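You operate a simulated robot arm through the tools that you are given. There is no shell and no other tool.

You are at the controls of a simulated two-armed robot. One attempt, no reset.

## Task
Swing the mirror out, plug the sensor in, cap it, zero the meter, then uncap it.
Fine: purple mirror to OUT; black plug on the yellow power meter; the SENSOR cap goes back to stand on its CAP mark; leave the laser's other knobs, levers, switches, buttons, caps, cards, lenses, key, plug, block, purple mirror and rail slider as they are. Set down upright: sensor cap.

It is judged by the outcome, as a careful person would: the job done as asked, and still so three seconds after it is handed in. It fails if anything else is knocked over, pushed out of place, dropped, spilled or broken. Lids that push on must go on centred and level and be pressed home; caps that screw on are set level and turned clockwise until they are tight.

## Robot
Two 7-joint arms with fingered hands on one trunk that stands fixed in place. Base frame: the origin is at the foot of the trunk, x ahead of it, y to its left, z up; the work surface is at about z = 0.935. Lengths are in m, angles in rad, forces in N, time in s.
The left shoulder is at [0.06, 0.126, 1.363], the right one opposite. With the tool pointing down near the work surface each hand reaches from about 0.1 to 0.68 m from the base axis, measured 20 degrees to its own side. Payload 2.5 kg a hand.
The tool frame of a hand sits at the grasp point between the pads (the TCP): z along the fingers, y along the line on which they close. The tips reach 0.03 m beyond it. The gripper opens to 0.104 m; its body begins 0.035 m behind the TCP. The gripper is a hand of 5 fingers: y runs from the thumb to the fingers, the wrist lies at [-0.015, -0.104, -0.178] in the tool frame.
Orientation is told as [roll, pitch, yaw] about the base's x, y, z axes, in that order, counted from this pose: with the fingers straight down and the wrist toward the robot, the tool's x, y and z point along [0, 1, 0], [1, 0, 0] and [0, 0, -1] of the base frame.

## Interface
- The arms move only by the tool nudge_tool. It takes "left_increments", "right_increments" or both (then of equal length, played together; a hand with none holds still); each is a list of rows, each a list of 6 numbers: the shift along the tool's x, y, z in units of 20 mm (1.0 is 20 mm), then the turn, a rotation vector about the tool's x, y, z in units of 4 degrees (1.0 is 4 degrees). In form: [[tx, ty, tz, wx, wy, wz], ...]. A call has 1 to 20 rows; each row shifts and turns the commanded pose from where the row before left it, along the tool's axes as they then stand. A call with a number of a shift or a turn outside -1 to 1 is refused whole. Rows are played at 5 a second. More than 0.05 m and 0.15 rad between two rows, and nothing of the call is played. Where a pose cannot be reached the arm comes as near as it can. A force on the tool above 90 N (or 10 N above the force at the start of the call, whichever is more), or a blocked arm, ends the call early, and 0.2 s more pass. In this call time passes only in rows, and 0.2 s behind the last. It gives the time, the measured TCP pose, the force on the tool (base axes), the opening and the grip force at its end, in the units of the frame above (readings bear some noise), with the torque about the TCP (base axes, N m) and any sound that the robot's microphone picked up.
- Cameras (640 x 400 px; columns grow to the right, rows downward): "scene" is now at [0.1229, -0.0332, 1.5782]; the picture's right is [-0.38, -0.92, 0.00], its down [-0.49, 0.20, -0.85] and it looks along [0.78, -0.32, -0.53] (base axes); focal length 235 px, centre (320, 200). "left" rides on the left gripper at [-0.08, -0.078, -0.141] in its tool frame; the picture's right is [-0.78, -0.30, 0.56], its down [0.54, -0.78, 0.33] and it looks along [0.33, 0.56, 0.76] (tool axes); focal length 247 px, centre (320, 200). "right" rides on the right gripper at [0.08, -0.078, -0.141] in its tool frame; the picture's right is [-0.78, 0.30, -0.56], its down [-0.53, -0.78, 0.33] and it looks along [-0.33, 0.56, 0.76] (tool axes); focal length 247 px, centre (320, 200). There is no depth. A picture from a camera that has moved, and an enlarged one, comes with that camera's place and axes in the base frame and with its lens.
- get_image(camera): a new picture of that camera. No time passes.
- raise_lower(by): slides the trunk up (or, below 0, down) by that many m; the arms and the scene camera ride with it, the base frame stays. It gives what a move gives, with no picture.
- finger_targets(index, middle, ring, little, thumb_bend, thumb_turn, hand): sets how far each is bent, from 0 (flat) to 1 (curled in); at 0.3 the hand is open as for a grip, at 0.7 the pads meet at the TCP. One left out holds its place. A second passes; each finger stops where it meets its share of the squeeze, and holds until it gets a number again. It is the only way to open and close the hand. It gives what a move gives, with no picture; readings hold the bend of each and the force on index, middle, ring, little, thumb and palm. thumb_turn goes from beside the hand (0) to across from the fingers (1), as for a grip.
- head_to(pan, tilt): turns the head with the scene camera to pan (to the left, within 1.501 rad either way) and tilt (down, from -0.506 to 1.204), counted from straight ahead of the robot. It gives what a move gives.
- enlarge(camera, box): a new picture of the part [left, top, right, bottom] of that camera's present view, enlarged. No time passes.
- close_job(): hands the job in; it is judged then, once.

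Nothing tells you positions but the pictures and the camera data. Unless the task says otherwise, let go and move clear before handing in.

The tools are called after "Emit:" as name(argument=value, ...) on one line, values as JSON. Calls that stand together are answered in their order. nudge_tool: Moves the arms, as the interface text tells. Its arguments: {"type":"object","properties":{"left_increments":{"type":"array","items":{"type":"array","items":{"type":"number"}}},"right_increments":{"type":"array","items":{"type":"array","items":{"type":"number"}}}},"required":[]} The other tools are called the same way: raise_lower (by) moves the trunk up or down; finger_targets (index, middle, ring, little, thumb_bend, thumb_turn, hand) moves the fingers one by one; head_to (pan, tilt) turns the head that bears the scene camera; get_image (camera) takes a picture; enlarge (camera, box) takes an enlarged picture of a part of a camera's view; close_job () hands the job in.

At the start:

```text
clock: 0.0
left_tool_pos: [0.3837, -0.0124, 1.4633]
left_tcp_rot: [-0.002, -0.001, 0.002]
left_force: [0.9, -0.7, -1.0]
left_moment: [-0.01, 0.01, 0.03]
left_finger_gap: 0.1036
left_grip_force: 0.0
left_shape: jaw
left_bend: [0.3, 0.3, 0.3, 0.3, 0.3, 0.98]
left_finger forces: [0.0, 0.0, 0.1, 0.0, 0.1, 0.0]
right_tool_pos: [0.2487, -0.2917, 1.4084]
right_tcp_rot: [0.001, 0.001, 0.0]
right_force: [0.0, 1.1, 0.6]
right_moment: [0.04, 0.03, 0.04]
right_finger_gap: 0.1038
right_grip_force: 0.1
right_shape: jaw
right_bend: [0.3, 0.3, 0.3, 0.3, 0.3, 0.98]
right_finger forces: [0.0, 0.0, 0.1, 0.0, 0.0, 0.0]
trunk travel left (down, up): [-0.758, 0.182]
head pan, tilt (commanded): [-0.391, 0.562]
```

scene: 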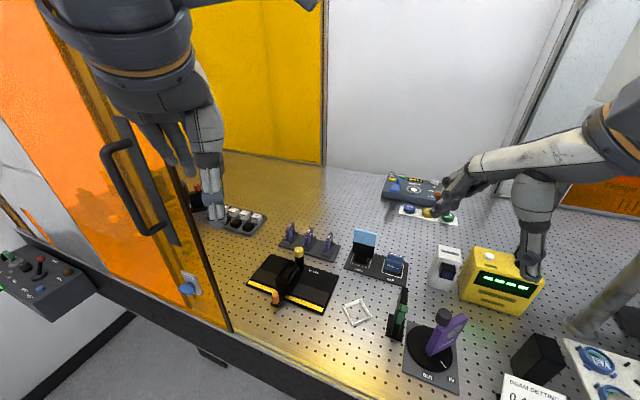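
right: 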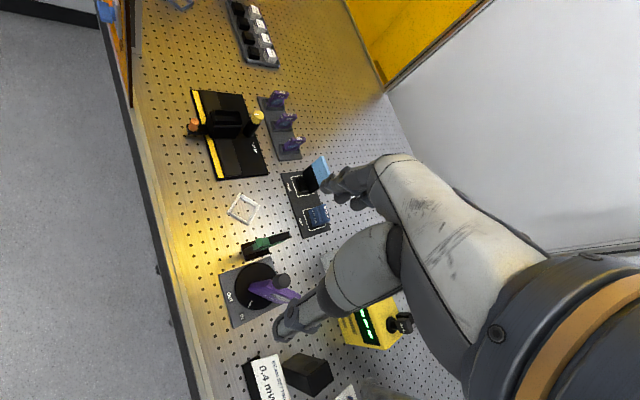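
left: 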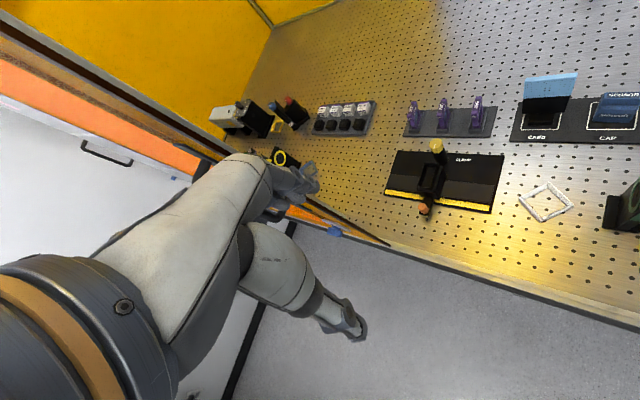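

I see an optics table with a purple mirror on a rotary base near the front right, a yellow power meter behind it, and a blue sensor cap on a CARD/CAP plate. First I'll look closer at each thing before moving.

Emit:
enlarge(camera="scene", box=[340, 220, 500, 320])

Emit:
enlarge(camera="scene", box=[380, 280, 540, 400])

Emit:
enlarge(camera="scene", box=[420, 230, 580, 330])

Emit:
enlarge(camera="right", box=[200, 140, 440, 400])

Emit:
head_to(pan=-0.6, tilt=0.8)

```text
4.00 times, centred on (420, 270) of scene
camera zoom: at [0.1229, -0.0332, 1.5782], right [-0.38, -0.92, 0.0], down [-0.49, 0.2, -0.85], along [0.78, -0.32, -0.53], focal length 939 px, centre (-80, -80)
```

zoom: 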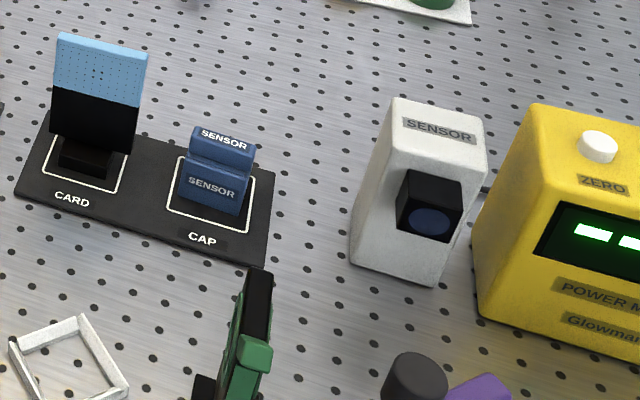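

```text
3.33 times, centred on (460, 340) of scene
camera zoom: at [0.1229, -0.0332, 1.5782], right [-0.38, -0.92, 0.0], down [-0.49, 0.2, -0.85], along [0.78, -0.32, -0.53], focal length 783 px, centre (-147, -267)
```

zoom: 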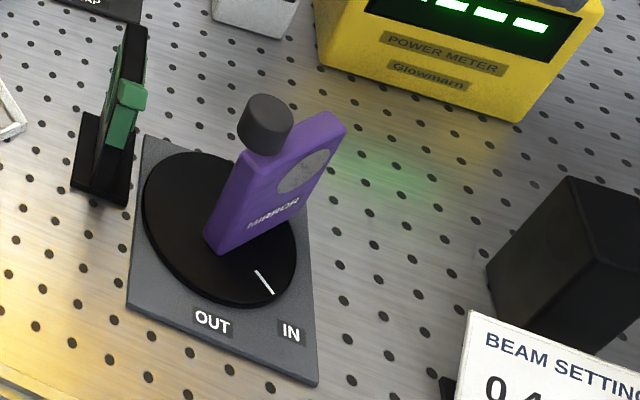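

```text
4.00 times, centred on (500, 280) of scene
camera zoom: at [0.1229, -0.0332, 1.5782], right [-0.38, -0.92, 0.0], down [-0.49, 0.2, -0.85], along [0.78, -0.32, -0.53], focal length 939 px, centre (-400, -120)
```

zoom: 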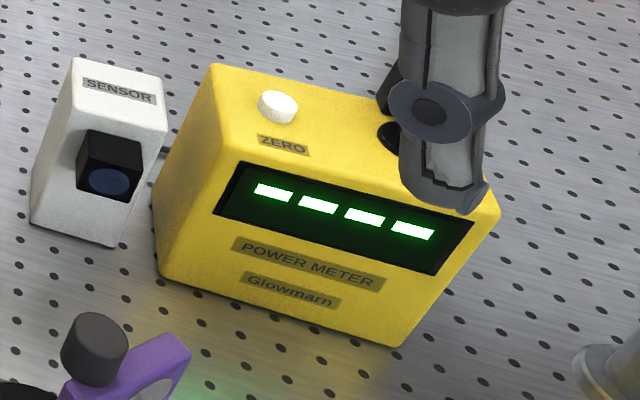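

```text
1.54 times, centred on (320, 270) of right
camera zoom: at [0.1719, -0.2109, 1.5488], right [0.3, -0.78, 0.56], down [-0.78, -0.53, -0.33], along [0.56, -0.33, -0.76], focal length 380 px, centre (320, 92)
```

zoom: 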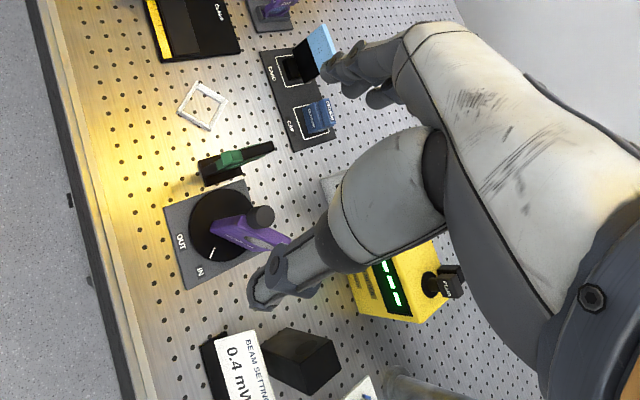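

```text
clock: 0.8
left_tool_pos: [0.3835, -0.013, 1.4627]
left_tcp_rot: [0.0, -0.001, 0.002]
left_force: [0.0, 0.4, 0.4]
left_moment: [0.04, 0.04, 0.0]
left_finger_gap: 0.1038
left_grip_force: 0.1
left_shape: jaw
left_bend: [0.3, 0.3, 0.3, 0.3, 0.3, 0.98]
left_finger forces: [0.1, 0.0, 0.0, 0.0, 0.0, 0.0]
right_tool_pos: [0.2494, -0.2914, 1.4078]
right_tcp_rot: [0.001, 0.001, -0.001]
right_force: [0.0, -0.3, 0.1]
right_moment: [-0.01, 0.02, -0.02]
right_finger_gap: 0.1034
right_grip_force: 0.2
right_shape: jaw
right_bend: [0.3, 0.3, 0.3, 0.3, 0.3, 0.98]
right_finger forces: [0.0, 0.0, 0.1, 0.0, 0.0, 0.1]
trunk travel left (down, up): [-0.758, 0.182]
head pan, tilt (commanded): [-0.6, 0.799]
```

Emit:
get_image(camera="scene")

Emit:
enlarge(camera="scene", box=[360, 100, 520, 200])

```text
taken
camera scene: at [0.1068, -0.0445, 1.558], right [-0.56, -0.83, 0.0], down [-0.59, 0.4, -0.7], along [0.58, -0.39, -0.72], focal length 235 px, centre (320, 200)
```

scene: 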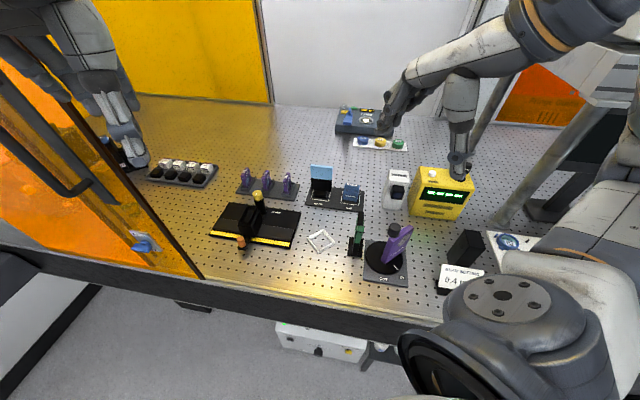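

```text
4.00 times, centred on (440, 150) of scene
camera zoom: at [0.1068, -0.0445, 1.558], right [-0.56, -0.83, 0.0], down [-0.59, 0.4, -0.7], along [0.58, -0.39, -0.72], focal length 939 px, centre (-160, 400)
```

zoom: 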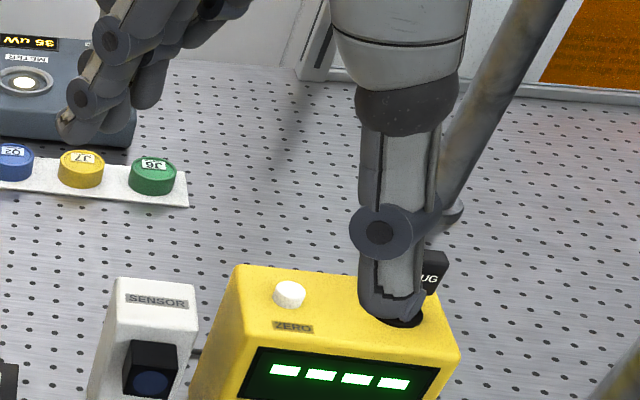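

The hand hides the plug and socket behind the meter, so I'll raise the right hand out of the view and look again.

Emit:
nudge_tool(right_increments=[[0, 0, -1, 0, 0, 0], [0, 0, -1, 0, 0, 0], [0, 0, -1, 0, 0, 0], [0, 0, -1, 0, 0, 0], [0, 0, -1, 0, 0, 0], [0, 0, -1, 0, 0, 0], [0, 0, -1, 0, 0, 0], [0, 0, -1, 0, 0, 0]])

Emit:
get_image(camera="scene")

Emit:
get_image(camera="right")

```text
clock: 1.7
left_tool_pos: [0.3839, -0.0126, 1.4636]
left_tcp_rot: [-0.002, 0.0, 0.0]
left_force: [0.1, -0.7, -0.3]
left_moment: [0.02, 0.01, 0.02]
left_finger_gap: 0.1035
left_grip_force: 0.0
left_shape: jaw
left_bend: [0.3, 0.3, 0.3, 0.3, 0.3, 0.98]
left_finger forces: [0.1, 0.0, 0.0, 0.0, 0.1, 0.0]
right_tool_pos: [0.2606, -0.2882, 1.4636]
right_tcp_rot: [0.147, -0.004, 0.1]
right_force: [-0.6, -0.6, 0.4]
right_moment: [0.01, 0.01, 0.02]
right_finger_gap: 0.1035
right_grip_force: 0.1
right_shape: jaw
right_bend: [0.3, 0.3, 0.3, 0.3, 0.3, 0.98]
right_finger forces: [0.1, 0.1, 0.1, 0.0, 0.0, 0.0]
trunk travel left (down, up): [-0.758, 0.182]
head pan, tilt (commanded): [-0.6, 0.799]
stopped in row 4 (right hand): the arm was blocked; the commanded pose is now the measured one
```

```text
taken
camera scene: at [0.1067, -0.0445, 1.558], right [-0.56, -0.83, 0.0], down [-0.59, 0.41, -0.7], along [0.58, -0.39, -0.72], focal length 235 px, centre (320, 200)
```

scene: 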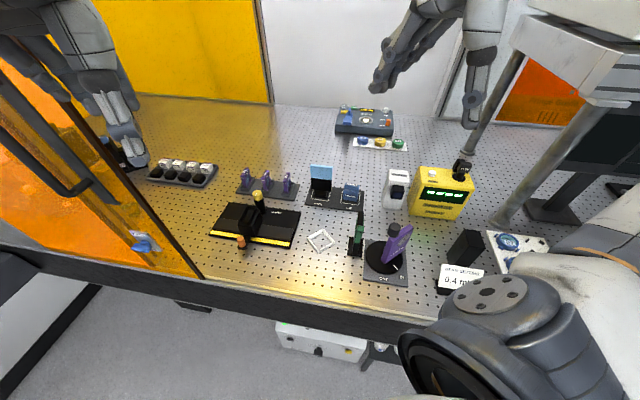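

```text
taken
camera right: at [0.1768, -0.2368, 1.6155], right [0.38, -0.82, 0.44], down [-0.72, -0.56, -0.41], along [0.58, -0.16, -0.8], focal length 247 px, centre (320, 200)
```

right: 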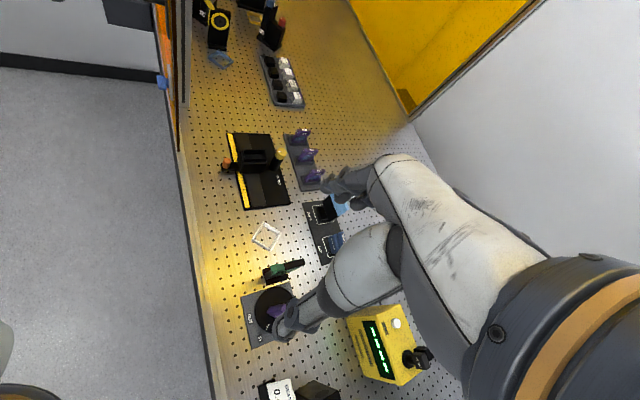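

The view is clear now. I'll enlarge the meter, plug, sensor and mirror from both cameras.

Emit:
enlarge(camera="scene", box=[400, 145, 496, 205])

Emit:
enlarge(camera="scene", box=[340, 210, 436, 290])

Emit:
enlarge(camera="scene", box=[300, 155, 420, 230])

Emit:
enlarge(camera="right", box=[330, 290, 450, 400])

Emit:
enlarge(camera="scene", box=[430, 190, 590, 300])

```text
6.67 times, centred on (448, 175) of scene
camera zoom: at [0.1067, -0.0445, 1.558], right [-0.56, -0.83, 0.0], down [-0.59, 0.41, -0.7], along [0.58, -0.39, -0.72], focal length 1565 px, centre (-533, 367)
```

zoom: 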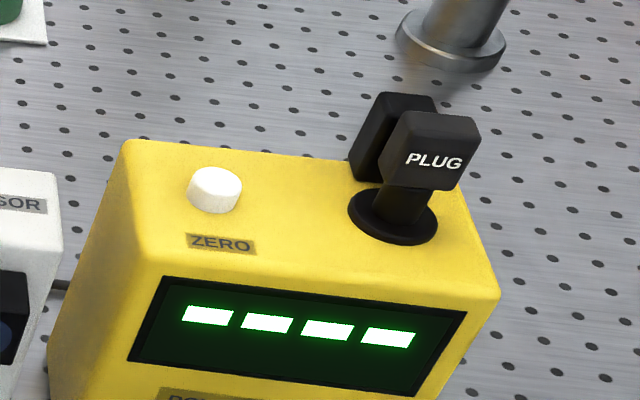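

```text
5.00 times, centred on (388, 250) of scene
camera zoom: at [0.1067, -0.0445, 1.558], right [-0.56, -0.83, 0.0], down [-0.59, 0.41, -0.7], along [0.58, -0.39, -0.72], focal length 1174 px, centre (-20, -50)
```

zoom: 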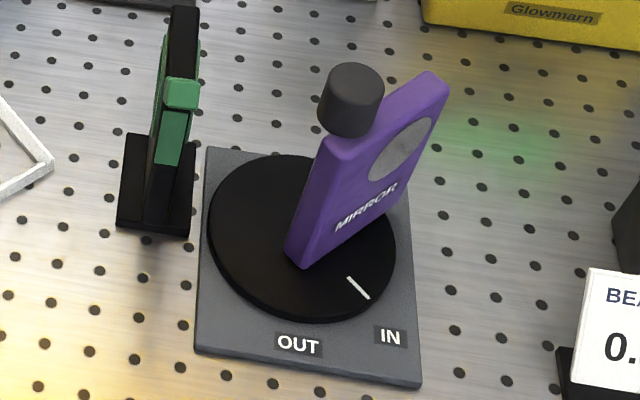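

```text
5.33 times, centred on (360, 192) of scene
camera zoom: at [0.1067, -0.0445, 1.558], right [-0.56, -0.83, 0.0], down [-0.59, 0.41, -0.7], along [0.58, -0.39, -0.72], focal length 1252 px, centre (107, 240)
```

zoom: 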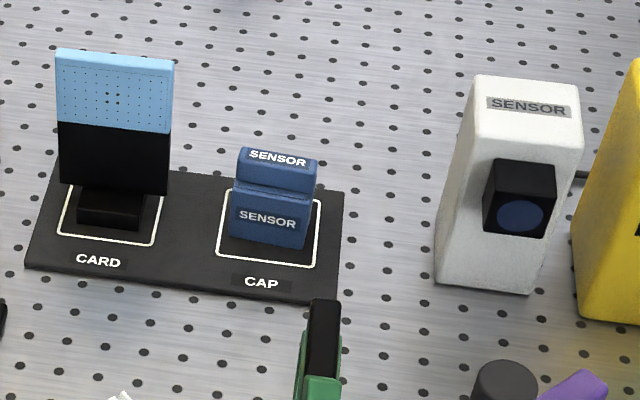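

```text
3.64 times, centred on (390, 345) of right
camera zoom: at [0.1768, -0.2368, 1.6155], right [0.38, -0.82, 0.44], down [-0.72, -0.56, -0.41], along [0.58, -0.16, -0.8], focal length 898 px, centre (66, -327)
```

zoom: 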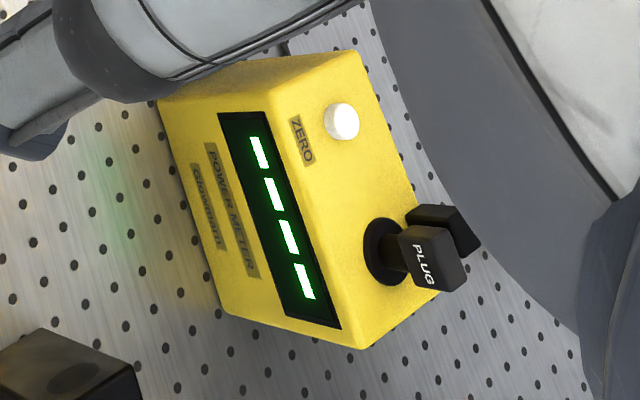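

```text
3.64 times, centred on (510, 245) of scene
camera zoom: at [0.1067, -0.0445, 1.558], right [-0.56, -0.83, 0.0], down [-0.59, 0.41, -0.7], along [0.58, -0.39, -0.72], focal length 854 px, centre (-371, 36)
```

zoom: 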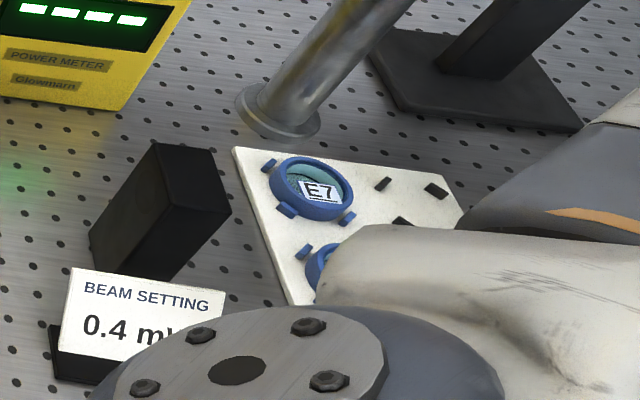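

The plug seems to stand proud in a round socket on top of the meter, the button is at about (0.38,-0.66,1.09), and the mirror's knob sits on its axis near (0.295,-0.395,1.10). I'll bring the right hand down a bit to look from nearer with its camera.

Emit:
nudge_tool(right_increments=[[-0.2, 0.2, 0.9, 0, -0.3, 0.2], [-0.2, 0.2, 0.9, 0, -0.3, 0.2], [-0.2, 0.2, 0.9, 0, -0.3, 0.2], [-0.2, 0.2, 0.9, 0, -0.3, 0.2], [-0.2, 0.2, 0.9, 0, -0.3, 0.2], [-0.2, 0.2, 0.9, 0, -0.3, 0.2], [-0.2, 0.2, 0.9, 0, -0.3, 0.2], [-0.2, 0.2, 0.9, 0, 0, 0]])

Emit:
get_image(camera="right")

Emit:
get_image(camera="scene")

```text
clock: 3.5
left_tool_pos: [0.3841, -0.0131, 1.4631]
left_tcp_rot: [-0.002, 0.0, 0.002]
left_force: [0.1, -0.2, -0.7]
left_moment: [-0.05, -0.03, 0.0]
left_finger_gap: 0.1035
left_grip_force: 0.2
left_shape: jaw
left_bend: [0.3, 0.3, 0.3, 0.3, 0.3, 0.98]
left_finger forces: [0.0, 0.0, 0.0, 0.0, 0.0, 0.0]
right_tool_pos: [0.2951, -0.3082, 1.3183]
right_tcp_rot: [-0.001, 0.002, 0.002]
right_force: [-1.2, 0.0, 1.0]
right_moment: [-0.01, -0.01, 0.01]
right_finger_gap: 0.1037
right_grip_force: 0.1
right_shape: jaw
right_bend: [0.3, 0.3, 0.3, 0.3, 0.3, 0.98]
right_finger forces: [0.0, 0.1, 0.0, 0.1, 0.1, 0.0]
trunk travel left (down, up): [-0.758, 0.182]
head pan, tilt (commanded): [-0.6, 0.799]
```

```text
taken
camera right: at [0.2159, -0.2276, 1.4597], right [0.3, -0.77, 0.56], down [-0.78, -0.54, -0.33], along [0.56, -0.33, -0.76], focal length 247 px, centre (320, 200)
```

right: 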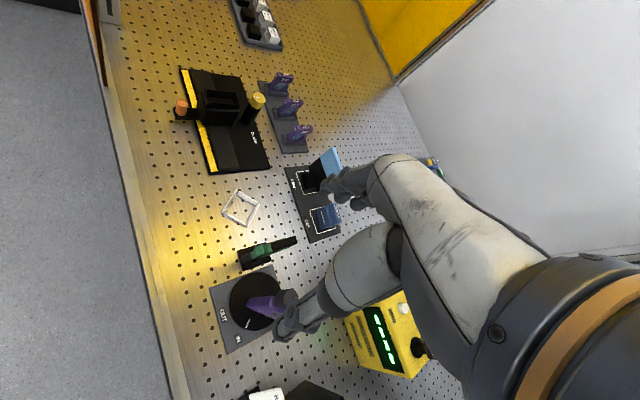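

```text
taken
camera scene: at [0.1069, -0.0448, 1.558], right [-0.56, -0.83, 0.0], down [-0.59, 0.41, -0.7], along [0.58, -0.39, -0.72], focal length 235 px, centre (320, 200)
```

scene: 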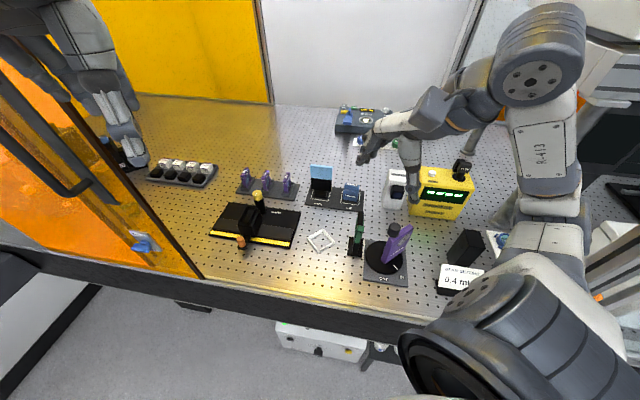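

I'll zoom the right camera on the cap, the mirror and the meter, which it sees from a different side.

Emit:
enlarge(camera="right", box=[270, 150, 366, 250])

Emit:
enlarge(camera="right", box=[200, 250, 312, 360])

Emit:
enlarge(camera="right", box=[330, 290, 450, 390])

Emit:
raise_lower(by=-0.1)

```text
4.00 times, centred on (318, 200) of right
camera zoom: at [0.2159, -0.2276, 1.4597], right [0.3, -0.77, 0.56], down [-0.78, -0.54, -0.33], along [0.56, -0.33, -0.76], focal length 988 px, centre (328, 200)
```

zoom: 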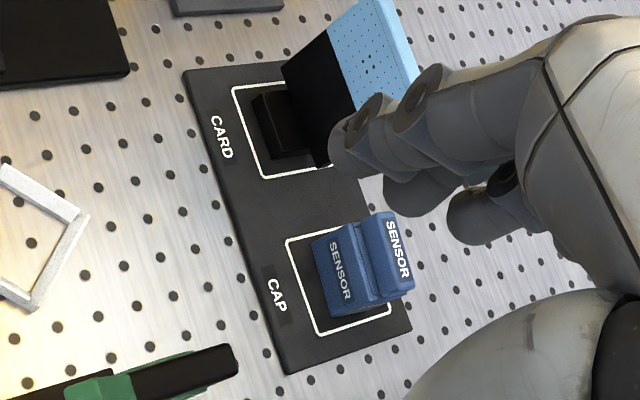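

```text
3.64 times, centred on (256, 305) of right
camera zoom: at [0.2159, -0.2276, 1.4597], right [0.3, -0.77, 0.56], down [-0.78, -0.54, -0.33], along [0.56, -0.33, -0.76], focal length 898 px, centre (553, -182)
```

zoom: 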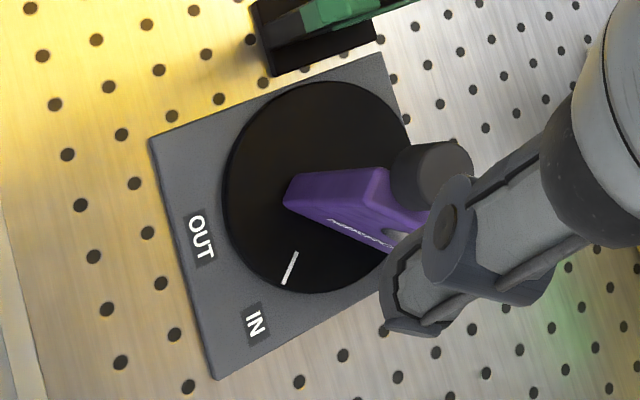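

```text
4.00 times, centred on (390, 340) of right
camera zoom: at [0.2159, -0.2276, 1.4597], right [0.3, -0.77, 0.56], down [-0.78, -0.54, -0.33], along [0.56, -0.33, -0.76], focal length 988 px, centre (40, -360)
```

zoom: 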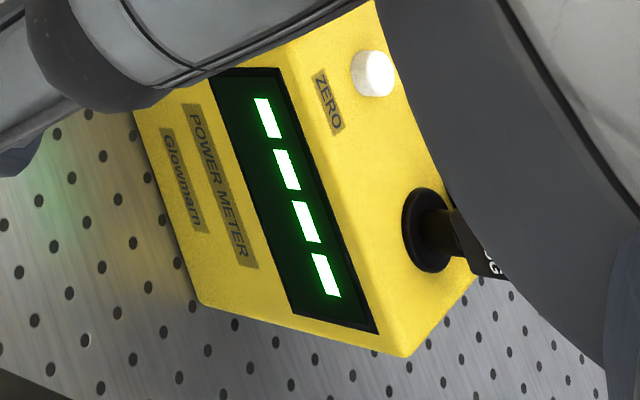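

```text
clock: 4.9
left_tool_pos: [0.3849, -0.013, 1.3616]
left_tcp_rot: [-0.001, 0.002, 0.002]
left_force: [0.2, -0.2, -0.7]
left_moment: [0.01, 0.0, 0.01]
left_finger_gap: 0.1038
left_grip_force: 0.0
left_shape: jaw
left_bend: [0.3, 0.3, 0.3, 0.3, 0.3, 0.98]
left_finger forces: [0.1, 0.1, 0.1, 0.1, 0.0, 0.0]
right_tool_pos: [0.2945, -0.3074, 1.2188]
right_tcp_rot: [-0.001, 0.002, 0.003]
right_force: [-0.1, 0.3, 0.0]
right_moment: [0.01, -0.01, 0.02]
right_finger_gap: 0.1036
right_grip_force: 0.0
right_shape: jaw
right_bend: [0.3, 0.3, 0.3, 0.3, 0.3, 0.98]
right_finger forces: [0.1, 0.0, 0.0, 0.0, 0.0, 0.1]
trunk travel left (down, up): [-0.658, 0.282]
head pan, tilt (commanded): [-0.6, 0.799]
```

Emit:
enlarge(camera="scene", box=[280, 120, 480, 245])

Emit:
get_image(camera="right")

Emit:
get_image(camera="scene")

```text
3.20 times, centred on (380, 182) of scene
camera zoom: at [0.1067, -0.0445, 1.458], right [-0.56, -0.83, 0.0], down [-0.59, 0.41, -0.7], along [0.58, -0.39, -0.72], focal length 751 px, centre (128, 256)
```

zoom: 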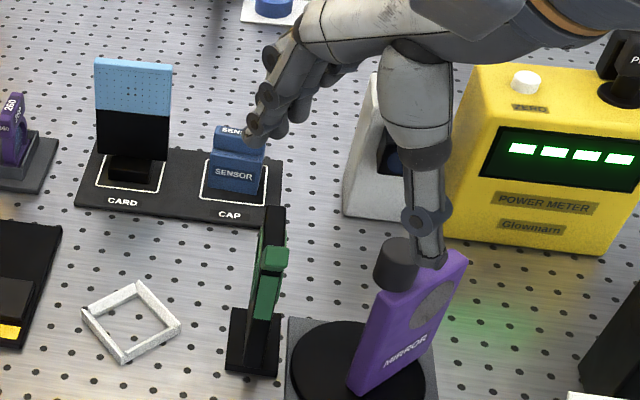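

```text
taken
camera right: at [0.2158, -0.2272, 1.36], right [0.3, -0.77, 0.56], down [-0.78, -0.54, -0.33], along [0.56, -0.33, -0.76], focal length 247 px, centre (320, 200)
```

right: 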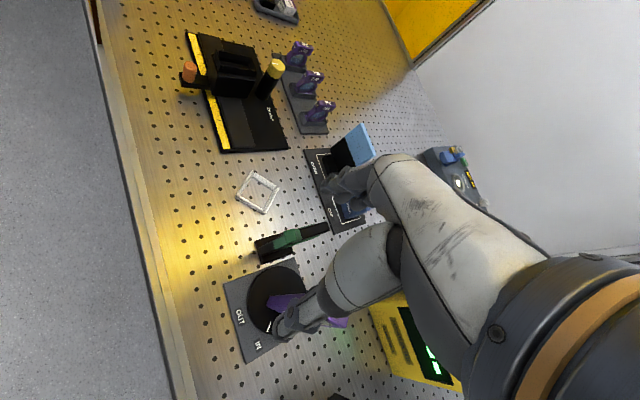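

```text
taken
camera scene: at [0.1067, -0.0445, 1.458], right [-0.56, -0.83, 0.0], down [-0.59, 0.41, -0.7], along [0.58, -0.39, -0.72], focal length 235 px, centre (320, 200)
```

scene: 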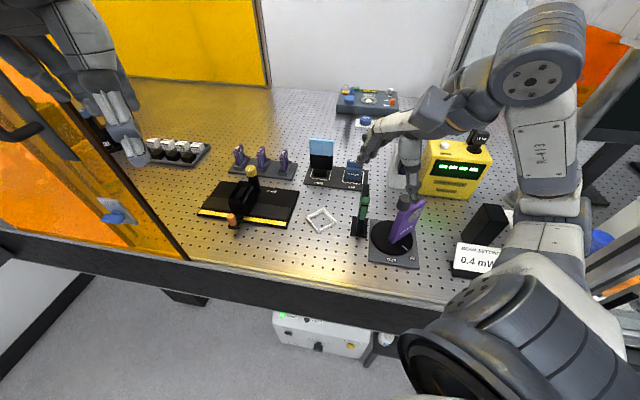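

The hand still hides the sensor, so I'll move it to the right and up over the meter side, and look again with both cameras.

Emit:
nudge_tool(right_increments=[[-0.9, 0.15, -0.5, 0, 0, 0], [-0.9, 0.15, -0.5, 0, 0, 0], [-0.9, 0.15, -0.5, 0, 0, 0], [-0.9, 0.15, -0.5, 0, 0, 0], [-0.9, 0.15, -0.5, 0, 0, 0], [-0.9, 0.15, -0.5, 0, 0, 0], [-0.9, 0.15, -0.5, 0, 0, 0], [-0.9, 0.15, -0.5, 0, 0, 0], [-0.9, 0.15, -0.5, 0, 0, 0], [-0.9, 0.15, -0.5, 0, 0, 0], [-0.9, 0.15, 0, 0, 0, 0], [-0.9, 0.15, 0, 0, 0, 0]])

Emit:
get_image(camera="right")

Emit:
get_image(camera="scene")

Emit:
enlarge(camera="scene", box=[300, 120, 420, 200])

```text
clock: 7.5
left_tool_pos: [0.3835, -0.0119, 1.3623]
left_tcp_rot: [-0.001, -0.001, 0.002]
left_force: [0.1, -0.6, 0.3]
left_moment: [0.03, 0.02, 0.05]
left_finger_gap: 0.1035
left_grip_force: 0.1
left_shape: jaw
left_bend: [0.3, 0.3, 0.3, 0.3, 0.3, 0.98]
left_finger forces: [0.0, 0.1, 0.1, 0.1, 0.0, 0.1]
right_tool_pos: [0.3197, -0.4281, 1.3104]
right_tcp_rot: [-0.001, 0.002, 0.0]
right_force: [-0.1, 0.1, -0.1]
right_moment: [-0.02, -0.01, -0.02]
right_finger_gap: 0.1036
right_grip_force: 0.1
right_shape: jaw
right_bend: [0.3, 0.3, 0.3, 0.3, 0.3, 0.98]
right_finger forces: [0.1, 0.0, 0.1, 0.0, 0.0, 0.0]
right hand out of reach, approached as far as the arm can: row 7, 8, 9, 10, 11, 12
trunk travel left (down, up): [-0.658, 0.282]
head pan, tilt (commanded): [-0.6, 0.799]
```

```text
taken
camera right: at [0.2419, -0.3473, 1.4524], right [0.3, -0.78, 0.56], down [-0.78, -0.54, -0.33], along [0.55, -0.33, -0.76], focal length 247 px, centre (320, 200)
```

right: 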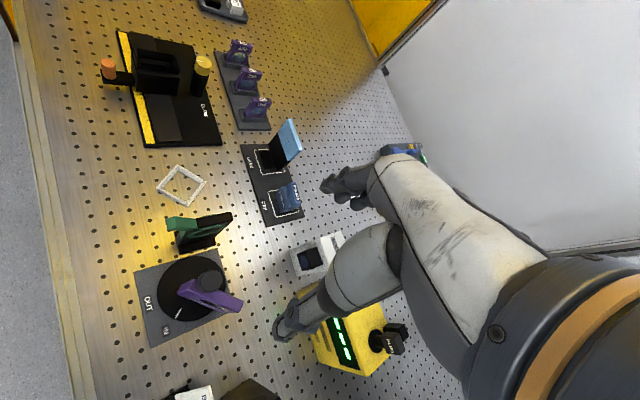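

```text
taken
camera scene: at [0.1068, -0.0446, 1.458], right [-0.56, -0.83, 0.0], down [-0.59, 0.41, -0.7], along [0.58, -0.39, -0.72], focal length 235 px, centre (320, 200)
```

scene: 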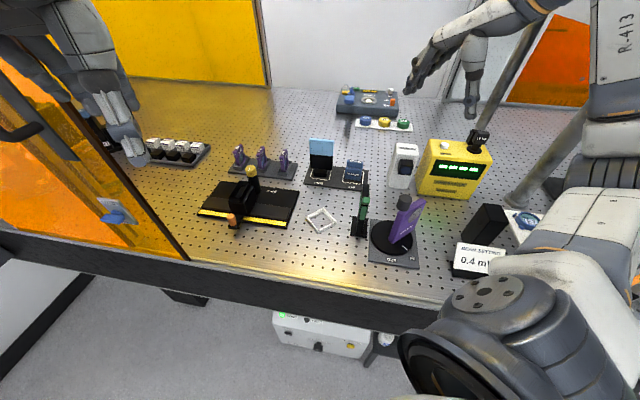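

```text
5.00 times, centred on (360, 160) of scene
camera zoom: at [0.1068, -0.0446, 1.458], right [-0.56, -0.83, 0.0], down [-0.59, 0.41, -0.7], along [0.58, -0.39, -0.72], focal length 1174 px, centre (120, 400)
```

zoom: 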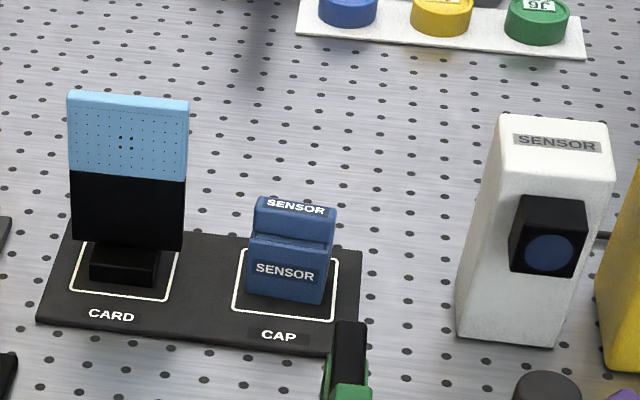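

Emit:
enlarge(camera="right", box=[310, 290, 430, 390])

Emit:
enlarge(camera="right", box=[230, 160, 350, 280])

Emit:
enlarge(camera="right", box=[130, 240, 260, 350])

Emit:
enlarge(camera="scene", box=[420, 110, 516, 210])

Emit:
enlarge(camera="scene", box=[340, 180, 440, 280])

```text
4.00 times, centred on (370, 340) of right
camera zoom: at [0.2419, -0.3473, 1.4524], right [0.3, -0.78, 0.56], down [-0.78, -0.54, -0.33], along [0.55, -0.33, -0.76], focal length 988 px, centre (120, -360)
```

zoom: 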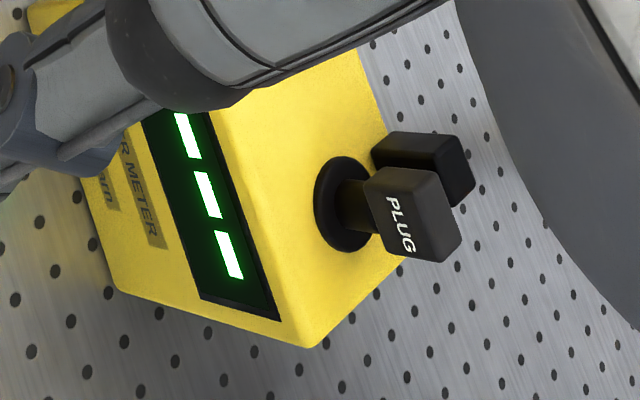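

```text
3.33 times, centred on (290, 220) of right
camera zoom: at [0.2419, -0.3473, 1.4524], right [0.3, -0.78, 0.56], down [-0.78, -0.54, -0.33], along [0.55, -0.33, -0.76], focal length 823 px, centre (420, 133)
```

zoom: 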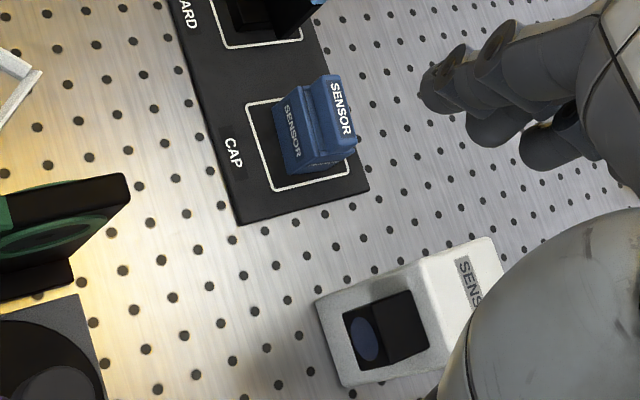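

```text
3.64 times, centred on (195, 295) of right
camera zoom: at [0.2419, -0.3473, 1.4524], right [0.3, -0.78, 0.56], down [-0.78, -0.54, -0.33], along [0.55, -0.33, -0.76], focal length 898 px, centre (774, -146)
```

zoom: 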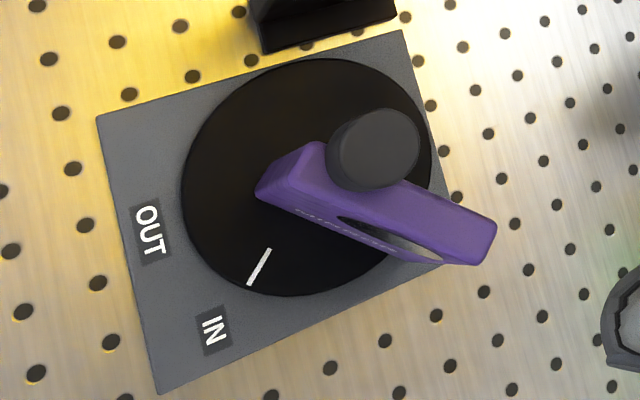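

```text
4.00 times, centred on (468, 160) of scene
camera zoom: at [0.1068, -0.0446, 1.458], right [-0.56, -0.83, 0.0], down [-0.59, 0.41, -0.7], along [0.58, -0.39, -0.72], focal length 939 px, centre (-272, 360)
```

zoom: 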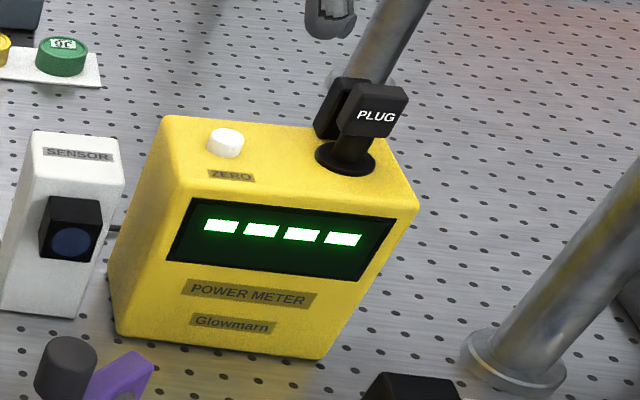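

```text
4.00 times, centred on (390, 230) of scene
camera zoom: at [0.1068, -0.0446, 1.458], right [-0.56, -0.83, 0.0], down [-0.59, 0.41, -0.7], along [0.58, -0.39, -0.72], focal length 939 px, centre (40, 80)
```

zoom: 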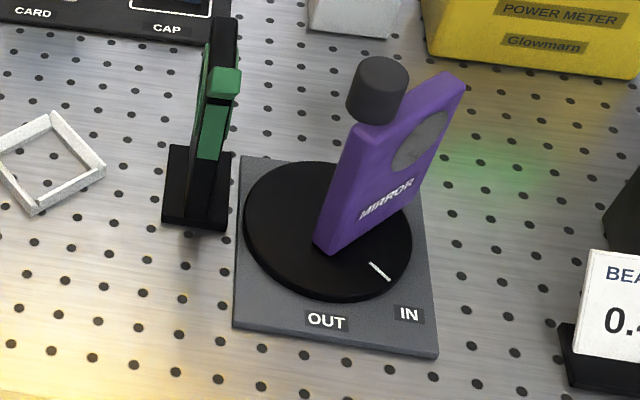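

I'll zoom much tighter on the plug, the cap and the sensor head from both cameras to understand how they move.

Emit:
enlarge(camera="scene", box=[460, 120, 500, 160])

Emit:
enlarge(camera="scene", box=[340, 152, 372, 186])

Emit:
enlarge(camera="scene", box=[385, 140, 425, 190])

Emit:
enlarge(camera="right", box=[262, 180, 310, 220])

Emit:
enlarge(camera="right", box=[280, 230, 340, 285])

Emit:
enlarge(camera="right", box=[355, 310, 420, 365])

```text
10.00 times, centred on (480, 140) of scene
camera zoom: at [0.1068, -0.0446, 1.458], right [-0.56, -0.83, 0.0], down [-0.59, 0.41, -0.7], along [0.58, -0.39, -0.72], focal length 2348 px, centre (-1280, 800)
```

zoom: 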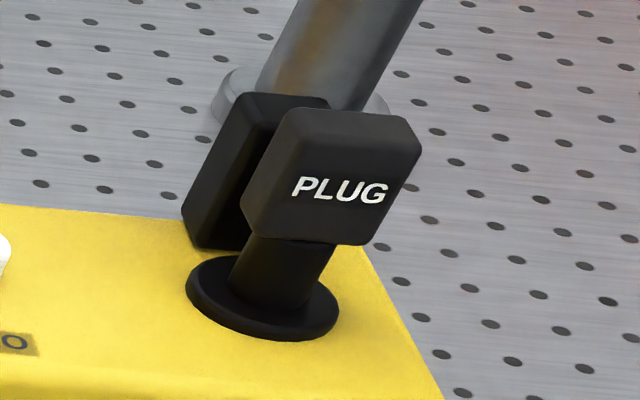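

```text
11.76 times, centred on (356, 169) of scene
camera zoom: at [0.1068, -0.0446, 1.458], right [-0.56, -0.83, 0.0], down [-0.59, 0.41, -0.7], along [0.58, -0.39, -0.72], focal length 2762 px, centre (-104, 565)
```

zoom: 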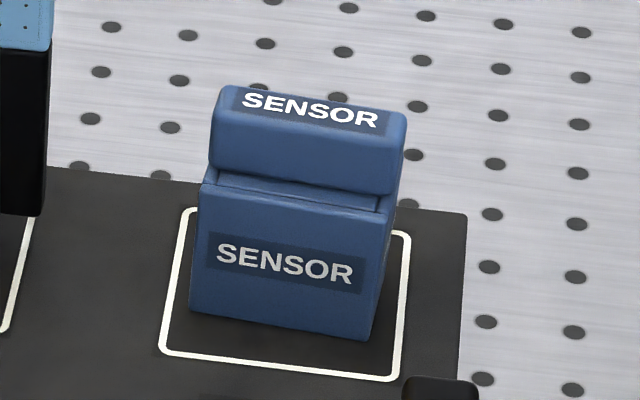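

```text
8.00 times, centred on (405, 165) of scene
camera zoom: at [0.1068, -0.0446, 1.458], right [-0.56, -0.83, 0.0], down [-0.59, 0.41, -0.7], along [0.58, -0.39, -0.72], focal length 1878 px, centre (-360, 480)
```

zoom: 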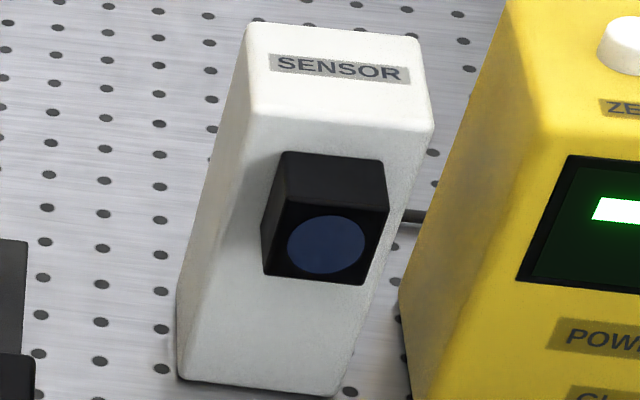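

```text
10.00 times, centred on (286, 200) of right
camera zoom: at [0.2419, -0.3473, 1.4524], right [0.3, -0.78, 0.56], down [-0.78, -0.54, -0.33], along [0.55, -0.33, -0.76], focal length 2470 px, centre (660, 200)
```

zoom: 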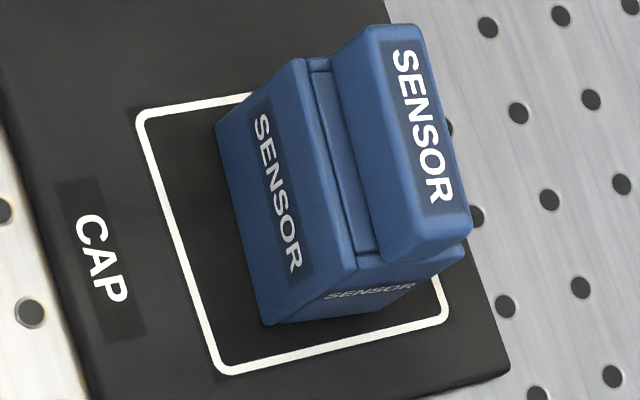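

```text
7.27 times, centred on (310, 258) of right
camera zoom: at [0.2419, -0.3473, 1.4524], right [0.3, -0.78, 0.56], down [-0.78, -0.54, -0.33], along [0.55, -0.33, -0.76], focal length 1796 px, centre (393, -218)
```

zoom: 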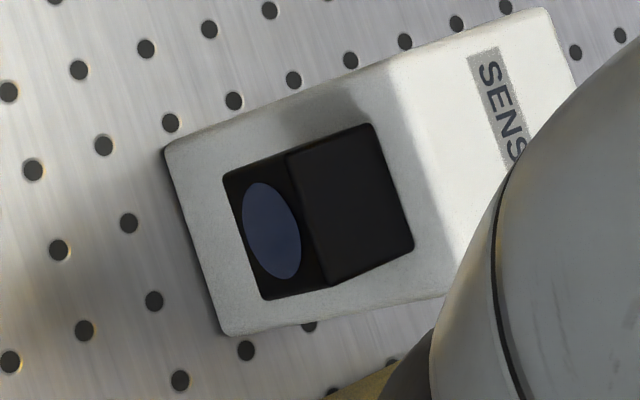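

```text
7.27 times, centred on (388, 338) of right
camera zoom: at [0.2419, -0.3473, 1.4524], right [0.3, -0.78, 0.56], down [-0.78, -0.54, -0.33], along [0.55, -0.33, -0.76], focal length 1796 px, centre (-171, -800)
```

zoom: 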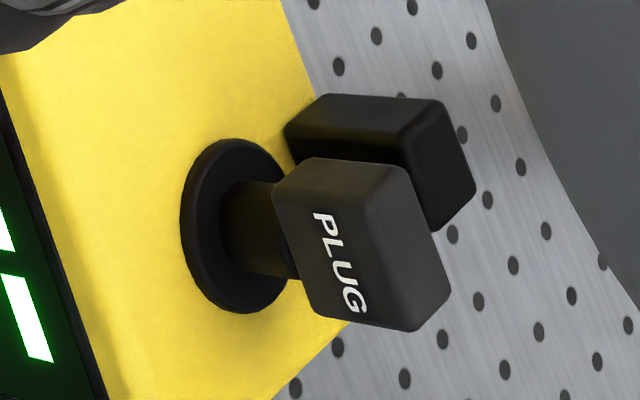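

Emit:
enlarge(camera="right", box=[280, 185, 314, 215])

Emit:
enlarge(camera="scene", box=[344, 155, 372, 185])

```text
13.33 times, centred on (297, 200) of right
camera zoom: at [0.2419, -0.3473, 1.4524], right [0.3, -0.78, 0.56], down [-0.78, -0.54, -0.33], along [0.55, -0.33, -0.76], focal length 3293 px, centre (627, 200)
```

zoom: 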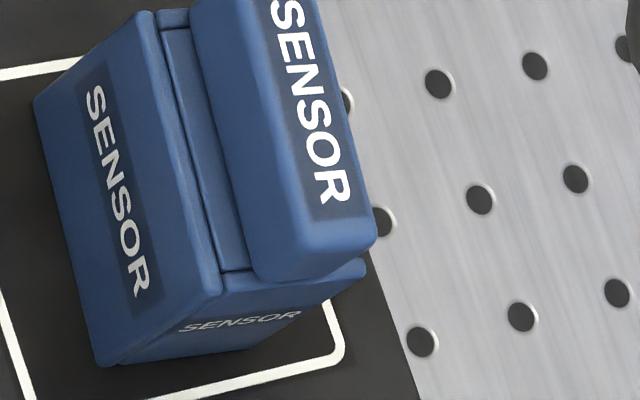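

```text
13.33 times, centred on (358, 170) of scene
camera zoom: at [0.1068, -0.0446, 1.458], right [-0.56, -0.83, 0.0], down [-0.59, 0.41, -0.7], along [0.58, -0.39, -0.72], focal length 3131 px, centre (-187, 600)
```

zoom: 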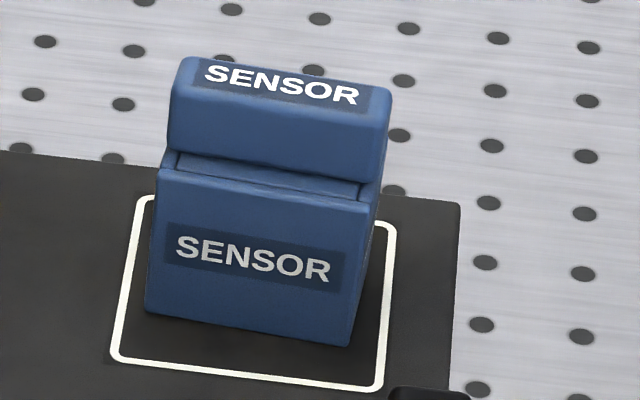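

The cap stands about 52 mm wide, 30 mm deep and 44 mm tall with a 20 mm handle bar at (0.55,-0.485); the sensor head is a 35 mm black cube facing front at about (0.41,-0.55,1.03). First comes the mirror: I'll bring the right hand above its round knob at about (0.295,-0.395).

Emit:
nudge_tool(right_increments=[[0.8, -0.22, 0.8, 0, 0, 0], [0.8, -0.22, 0.8, 0, 0, 0], [0.8, -0.22, 0.8, 0, 0, 0], [0.8, -0.22, 0.8, 0, 0, 0], [0.8, -0.22, 0.8, 0, 0, 0], [0.8, -0.22, 0.8, 0, 0, 0], [0.8, -0.22, 0.8, 0, 0, 0], [0.8, -0.22, 0.8, 0, 0, 0]])

Emit:
get_image(camera="scene")

Emit:
get_image(camera="right")

```text
clock: 9.3
left_tool_pos: [0.3844, -0.0116, 1.3631]
left_tcp_rot: [-0.001, 0.0, 0.0]
left_force: [0.3, -0.6, -0.8]
left_moment: [0.01, 0.01, 0.01]
left_finger_gap: 0.1038
left_grip_force: 0.0
left_shape: jaw
left_bend: [0.3, 0.3, 0.3, 0.3, 0.3, 0.98]
left_finger forces: [0.0, 0.0, 0.0, 0.0, 0.0, 0.1]
right_tool_pos: [0.2846, -0.3, 1.1828]
right_tcp_rot: [0.0, 0.004, 0.004]
right_force: [0.3, 0.2, 0.5]
right_moment: [-0.03, -0.01, -0.01]
right_finger_gap: 0.1037
right_grip_force: 0.0
right_shape: jaw
right_bend: [0.3, 0.3, 0.3, 0.3, 0.3, 0.98]
right_finger forces: [0.1, 0.1, 0.0, 0.1, 0.0, 0.0]
trunk travel left (down, up): [-0.658, 0.282]
head pan, tilt (commanded): [-0.6, 0.799]
```

```text
taken
camera scene: at [0.1068, -0.0445, 1.458], right [-0.56, -0.83, 0.0], down [-0.59, 0.41, -0.7], along [0.58, -0.39, -0.72], focal length 235 px, centre (320, 200)
```

scene: 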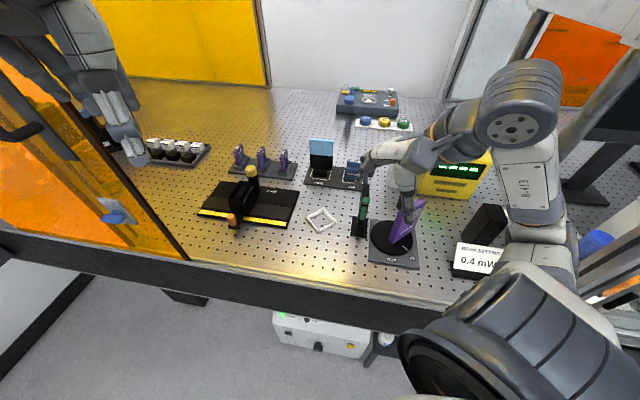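

```text
taken
camera right: at [0.2063, -0.2199, 1.3238], right [0.3, -0.78, 0.56], down [-0.78, -0.54, -0.33], along [0.55, -0.33, -0.76], focal length 247 px, centre (320, 200)
```

right: 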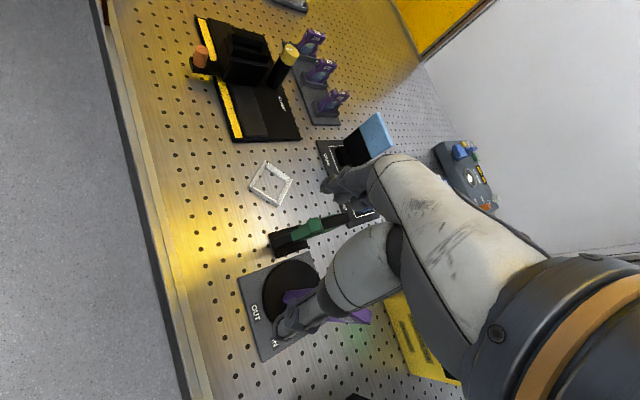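

Emit:
nudge_tool(right_increments=[[0, 0, 0, 0, 0, 1], [0, 0, 0, 0, 0, 1], [0, 0, 0, 0, 0, 1], [0, 0, 0, 0, 0, 1], [-0.88, 0.36, 0, 0, 0, 0], [-0.88, 0.36, 0, 0, 0, 0], [-0.88, 0.36, 0, 0, 0, 0], [-0.88, 0.36, 0, 0, 0, 0], [-0.88, 0.36, 0, 0, 0, 0]])

Emit:
get_image(camera="scene")

Emit:
get_image(camera="right")

Emit:
enlarge(camera="scene", box=[340, 140, 440, 280])

```text
clock: 11.3
left_tool_pos: [0.3825, -0.0121, 1.3622]
left_tcp_rot: [0.0, 0.001, 0.001]
left_force: [-1.1, 0.7, -0.6]
left_moment: [-0.04, 0.01, 0.0]
left_finger_gap: 0.1035
left_grip_force: 0.0
left_shape: jaw
left_bend: [0.3, 0.3, 0.3, 0.3, 0.3, 0.98]
left_finger forces: [0.0, 0.0, 0.1, 0.0, 0.1, 0.0]
right_tool_pos: [0.3061, -0.4049, 1.1915]
right_tcp_rot: [-0.002, 0.002, -0.275]
right_force: [-0.3, 1.1, 0.3]
right_moment: [0.0, 0.0, 0.01]
right_finger_gap: 0.104
right_grip_force: 0.1
right_shape: jaw
right_bend: [0.3, 0.3, 0.3, 0.3, 0.3, 0.98]
right_finger forces: [0.0, 0.0, 0.0, 0.1, 0.1, 0.1]
right hand out of reach, approached as far as the arm can: row 1, 2, 3, 4
trunk travel left (down, up): [-0.658, 0.282]
head pan, tilt (commanded): [-0.6, 0.799]
```

```text
taken
camera scene: at [0.1068, -0.0448, 1.458], right [-0.56, -0.83, 0.0], down [-0.59, 0.41, -0.7], along [0.58, -0.39, -0.72], focal length 235 px, centre (320, 200)
```

scene: 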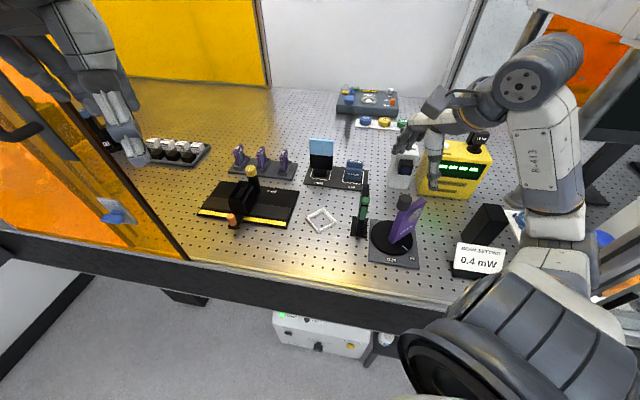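

```text
taken
camera right: at [0.2533, -0.306, 1.3329], right [0.07, -0.83, 0.56], down [-0.89, -0.3, -0.33], along [0.44, -0.47, -0.76], focal length 247 px, centre (320, 200)
```

right: 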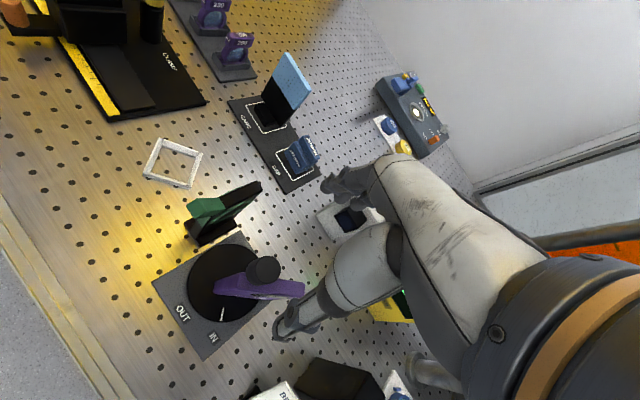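

```text
2.86 times, centred on (390, 210) of scene
camera zoom: at [0.1068, -0.0448, 1.458], right [-0.56, -0.83, 0.0], down [-0.59, 0.41, -0.7], along [0.58, -0.39, -0.72], focal length 671 px, centre (120, 171)
```

zoom: 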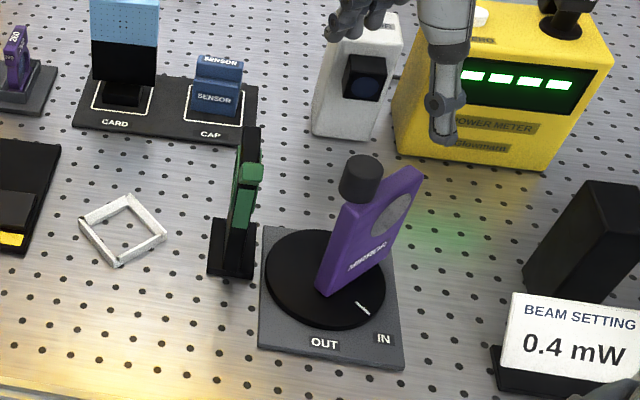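

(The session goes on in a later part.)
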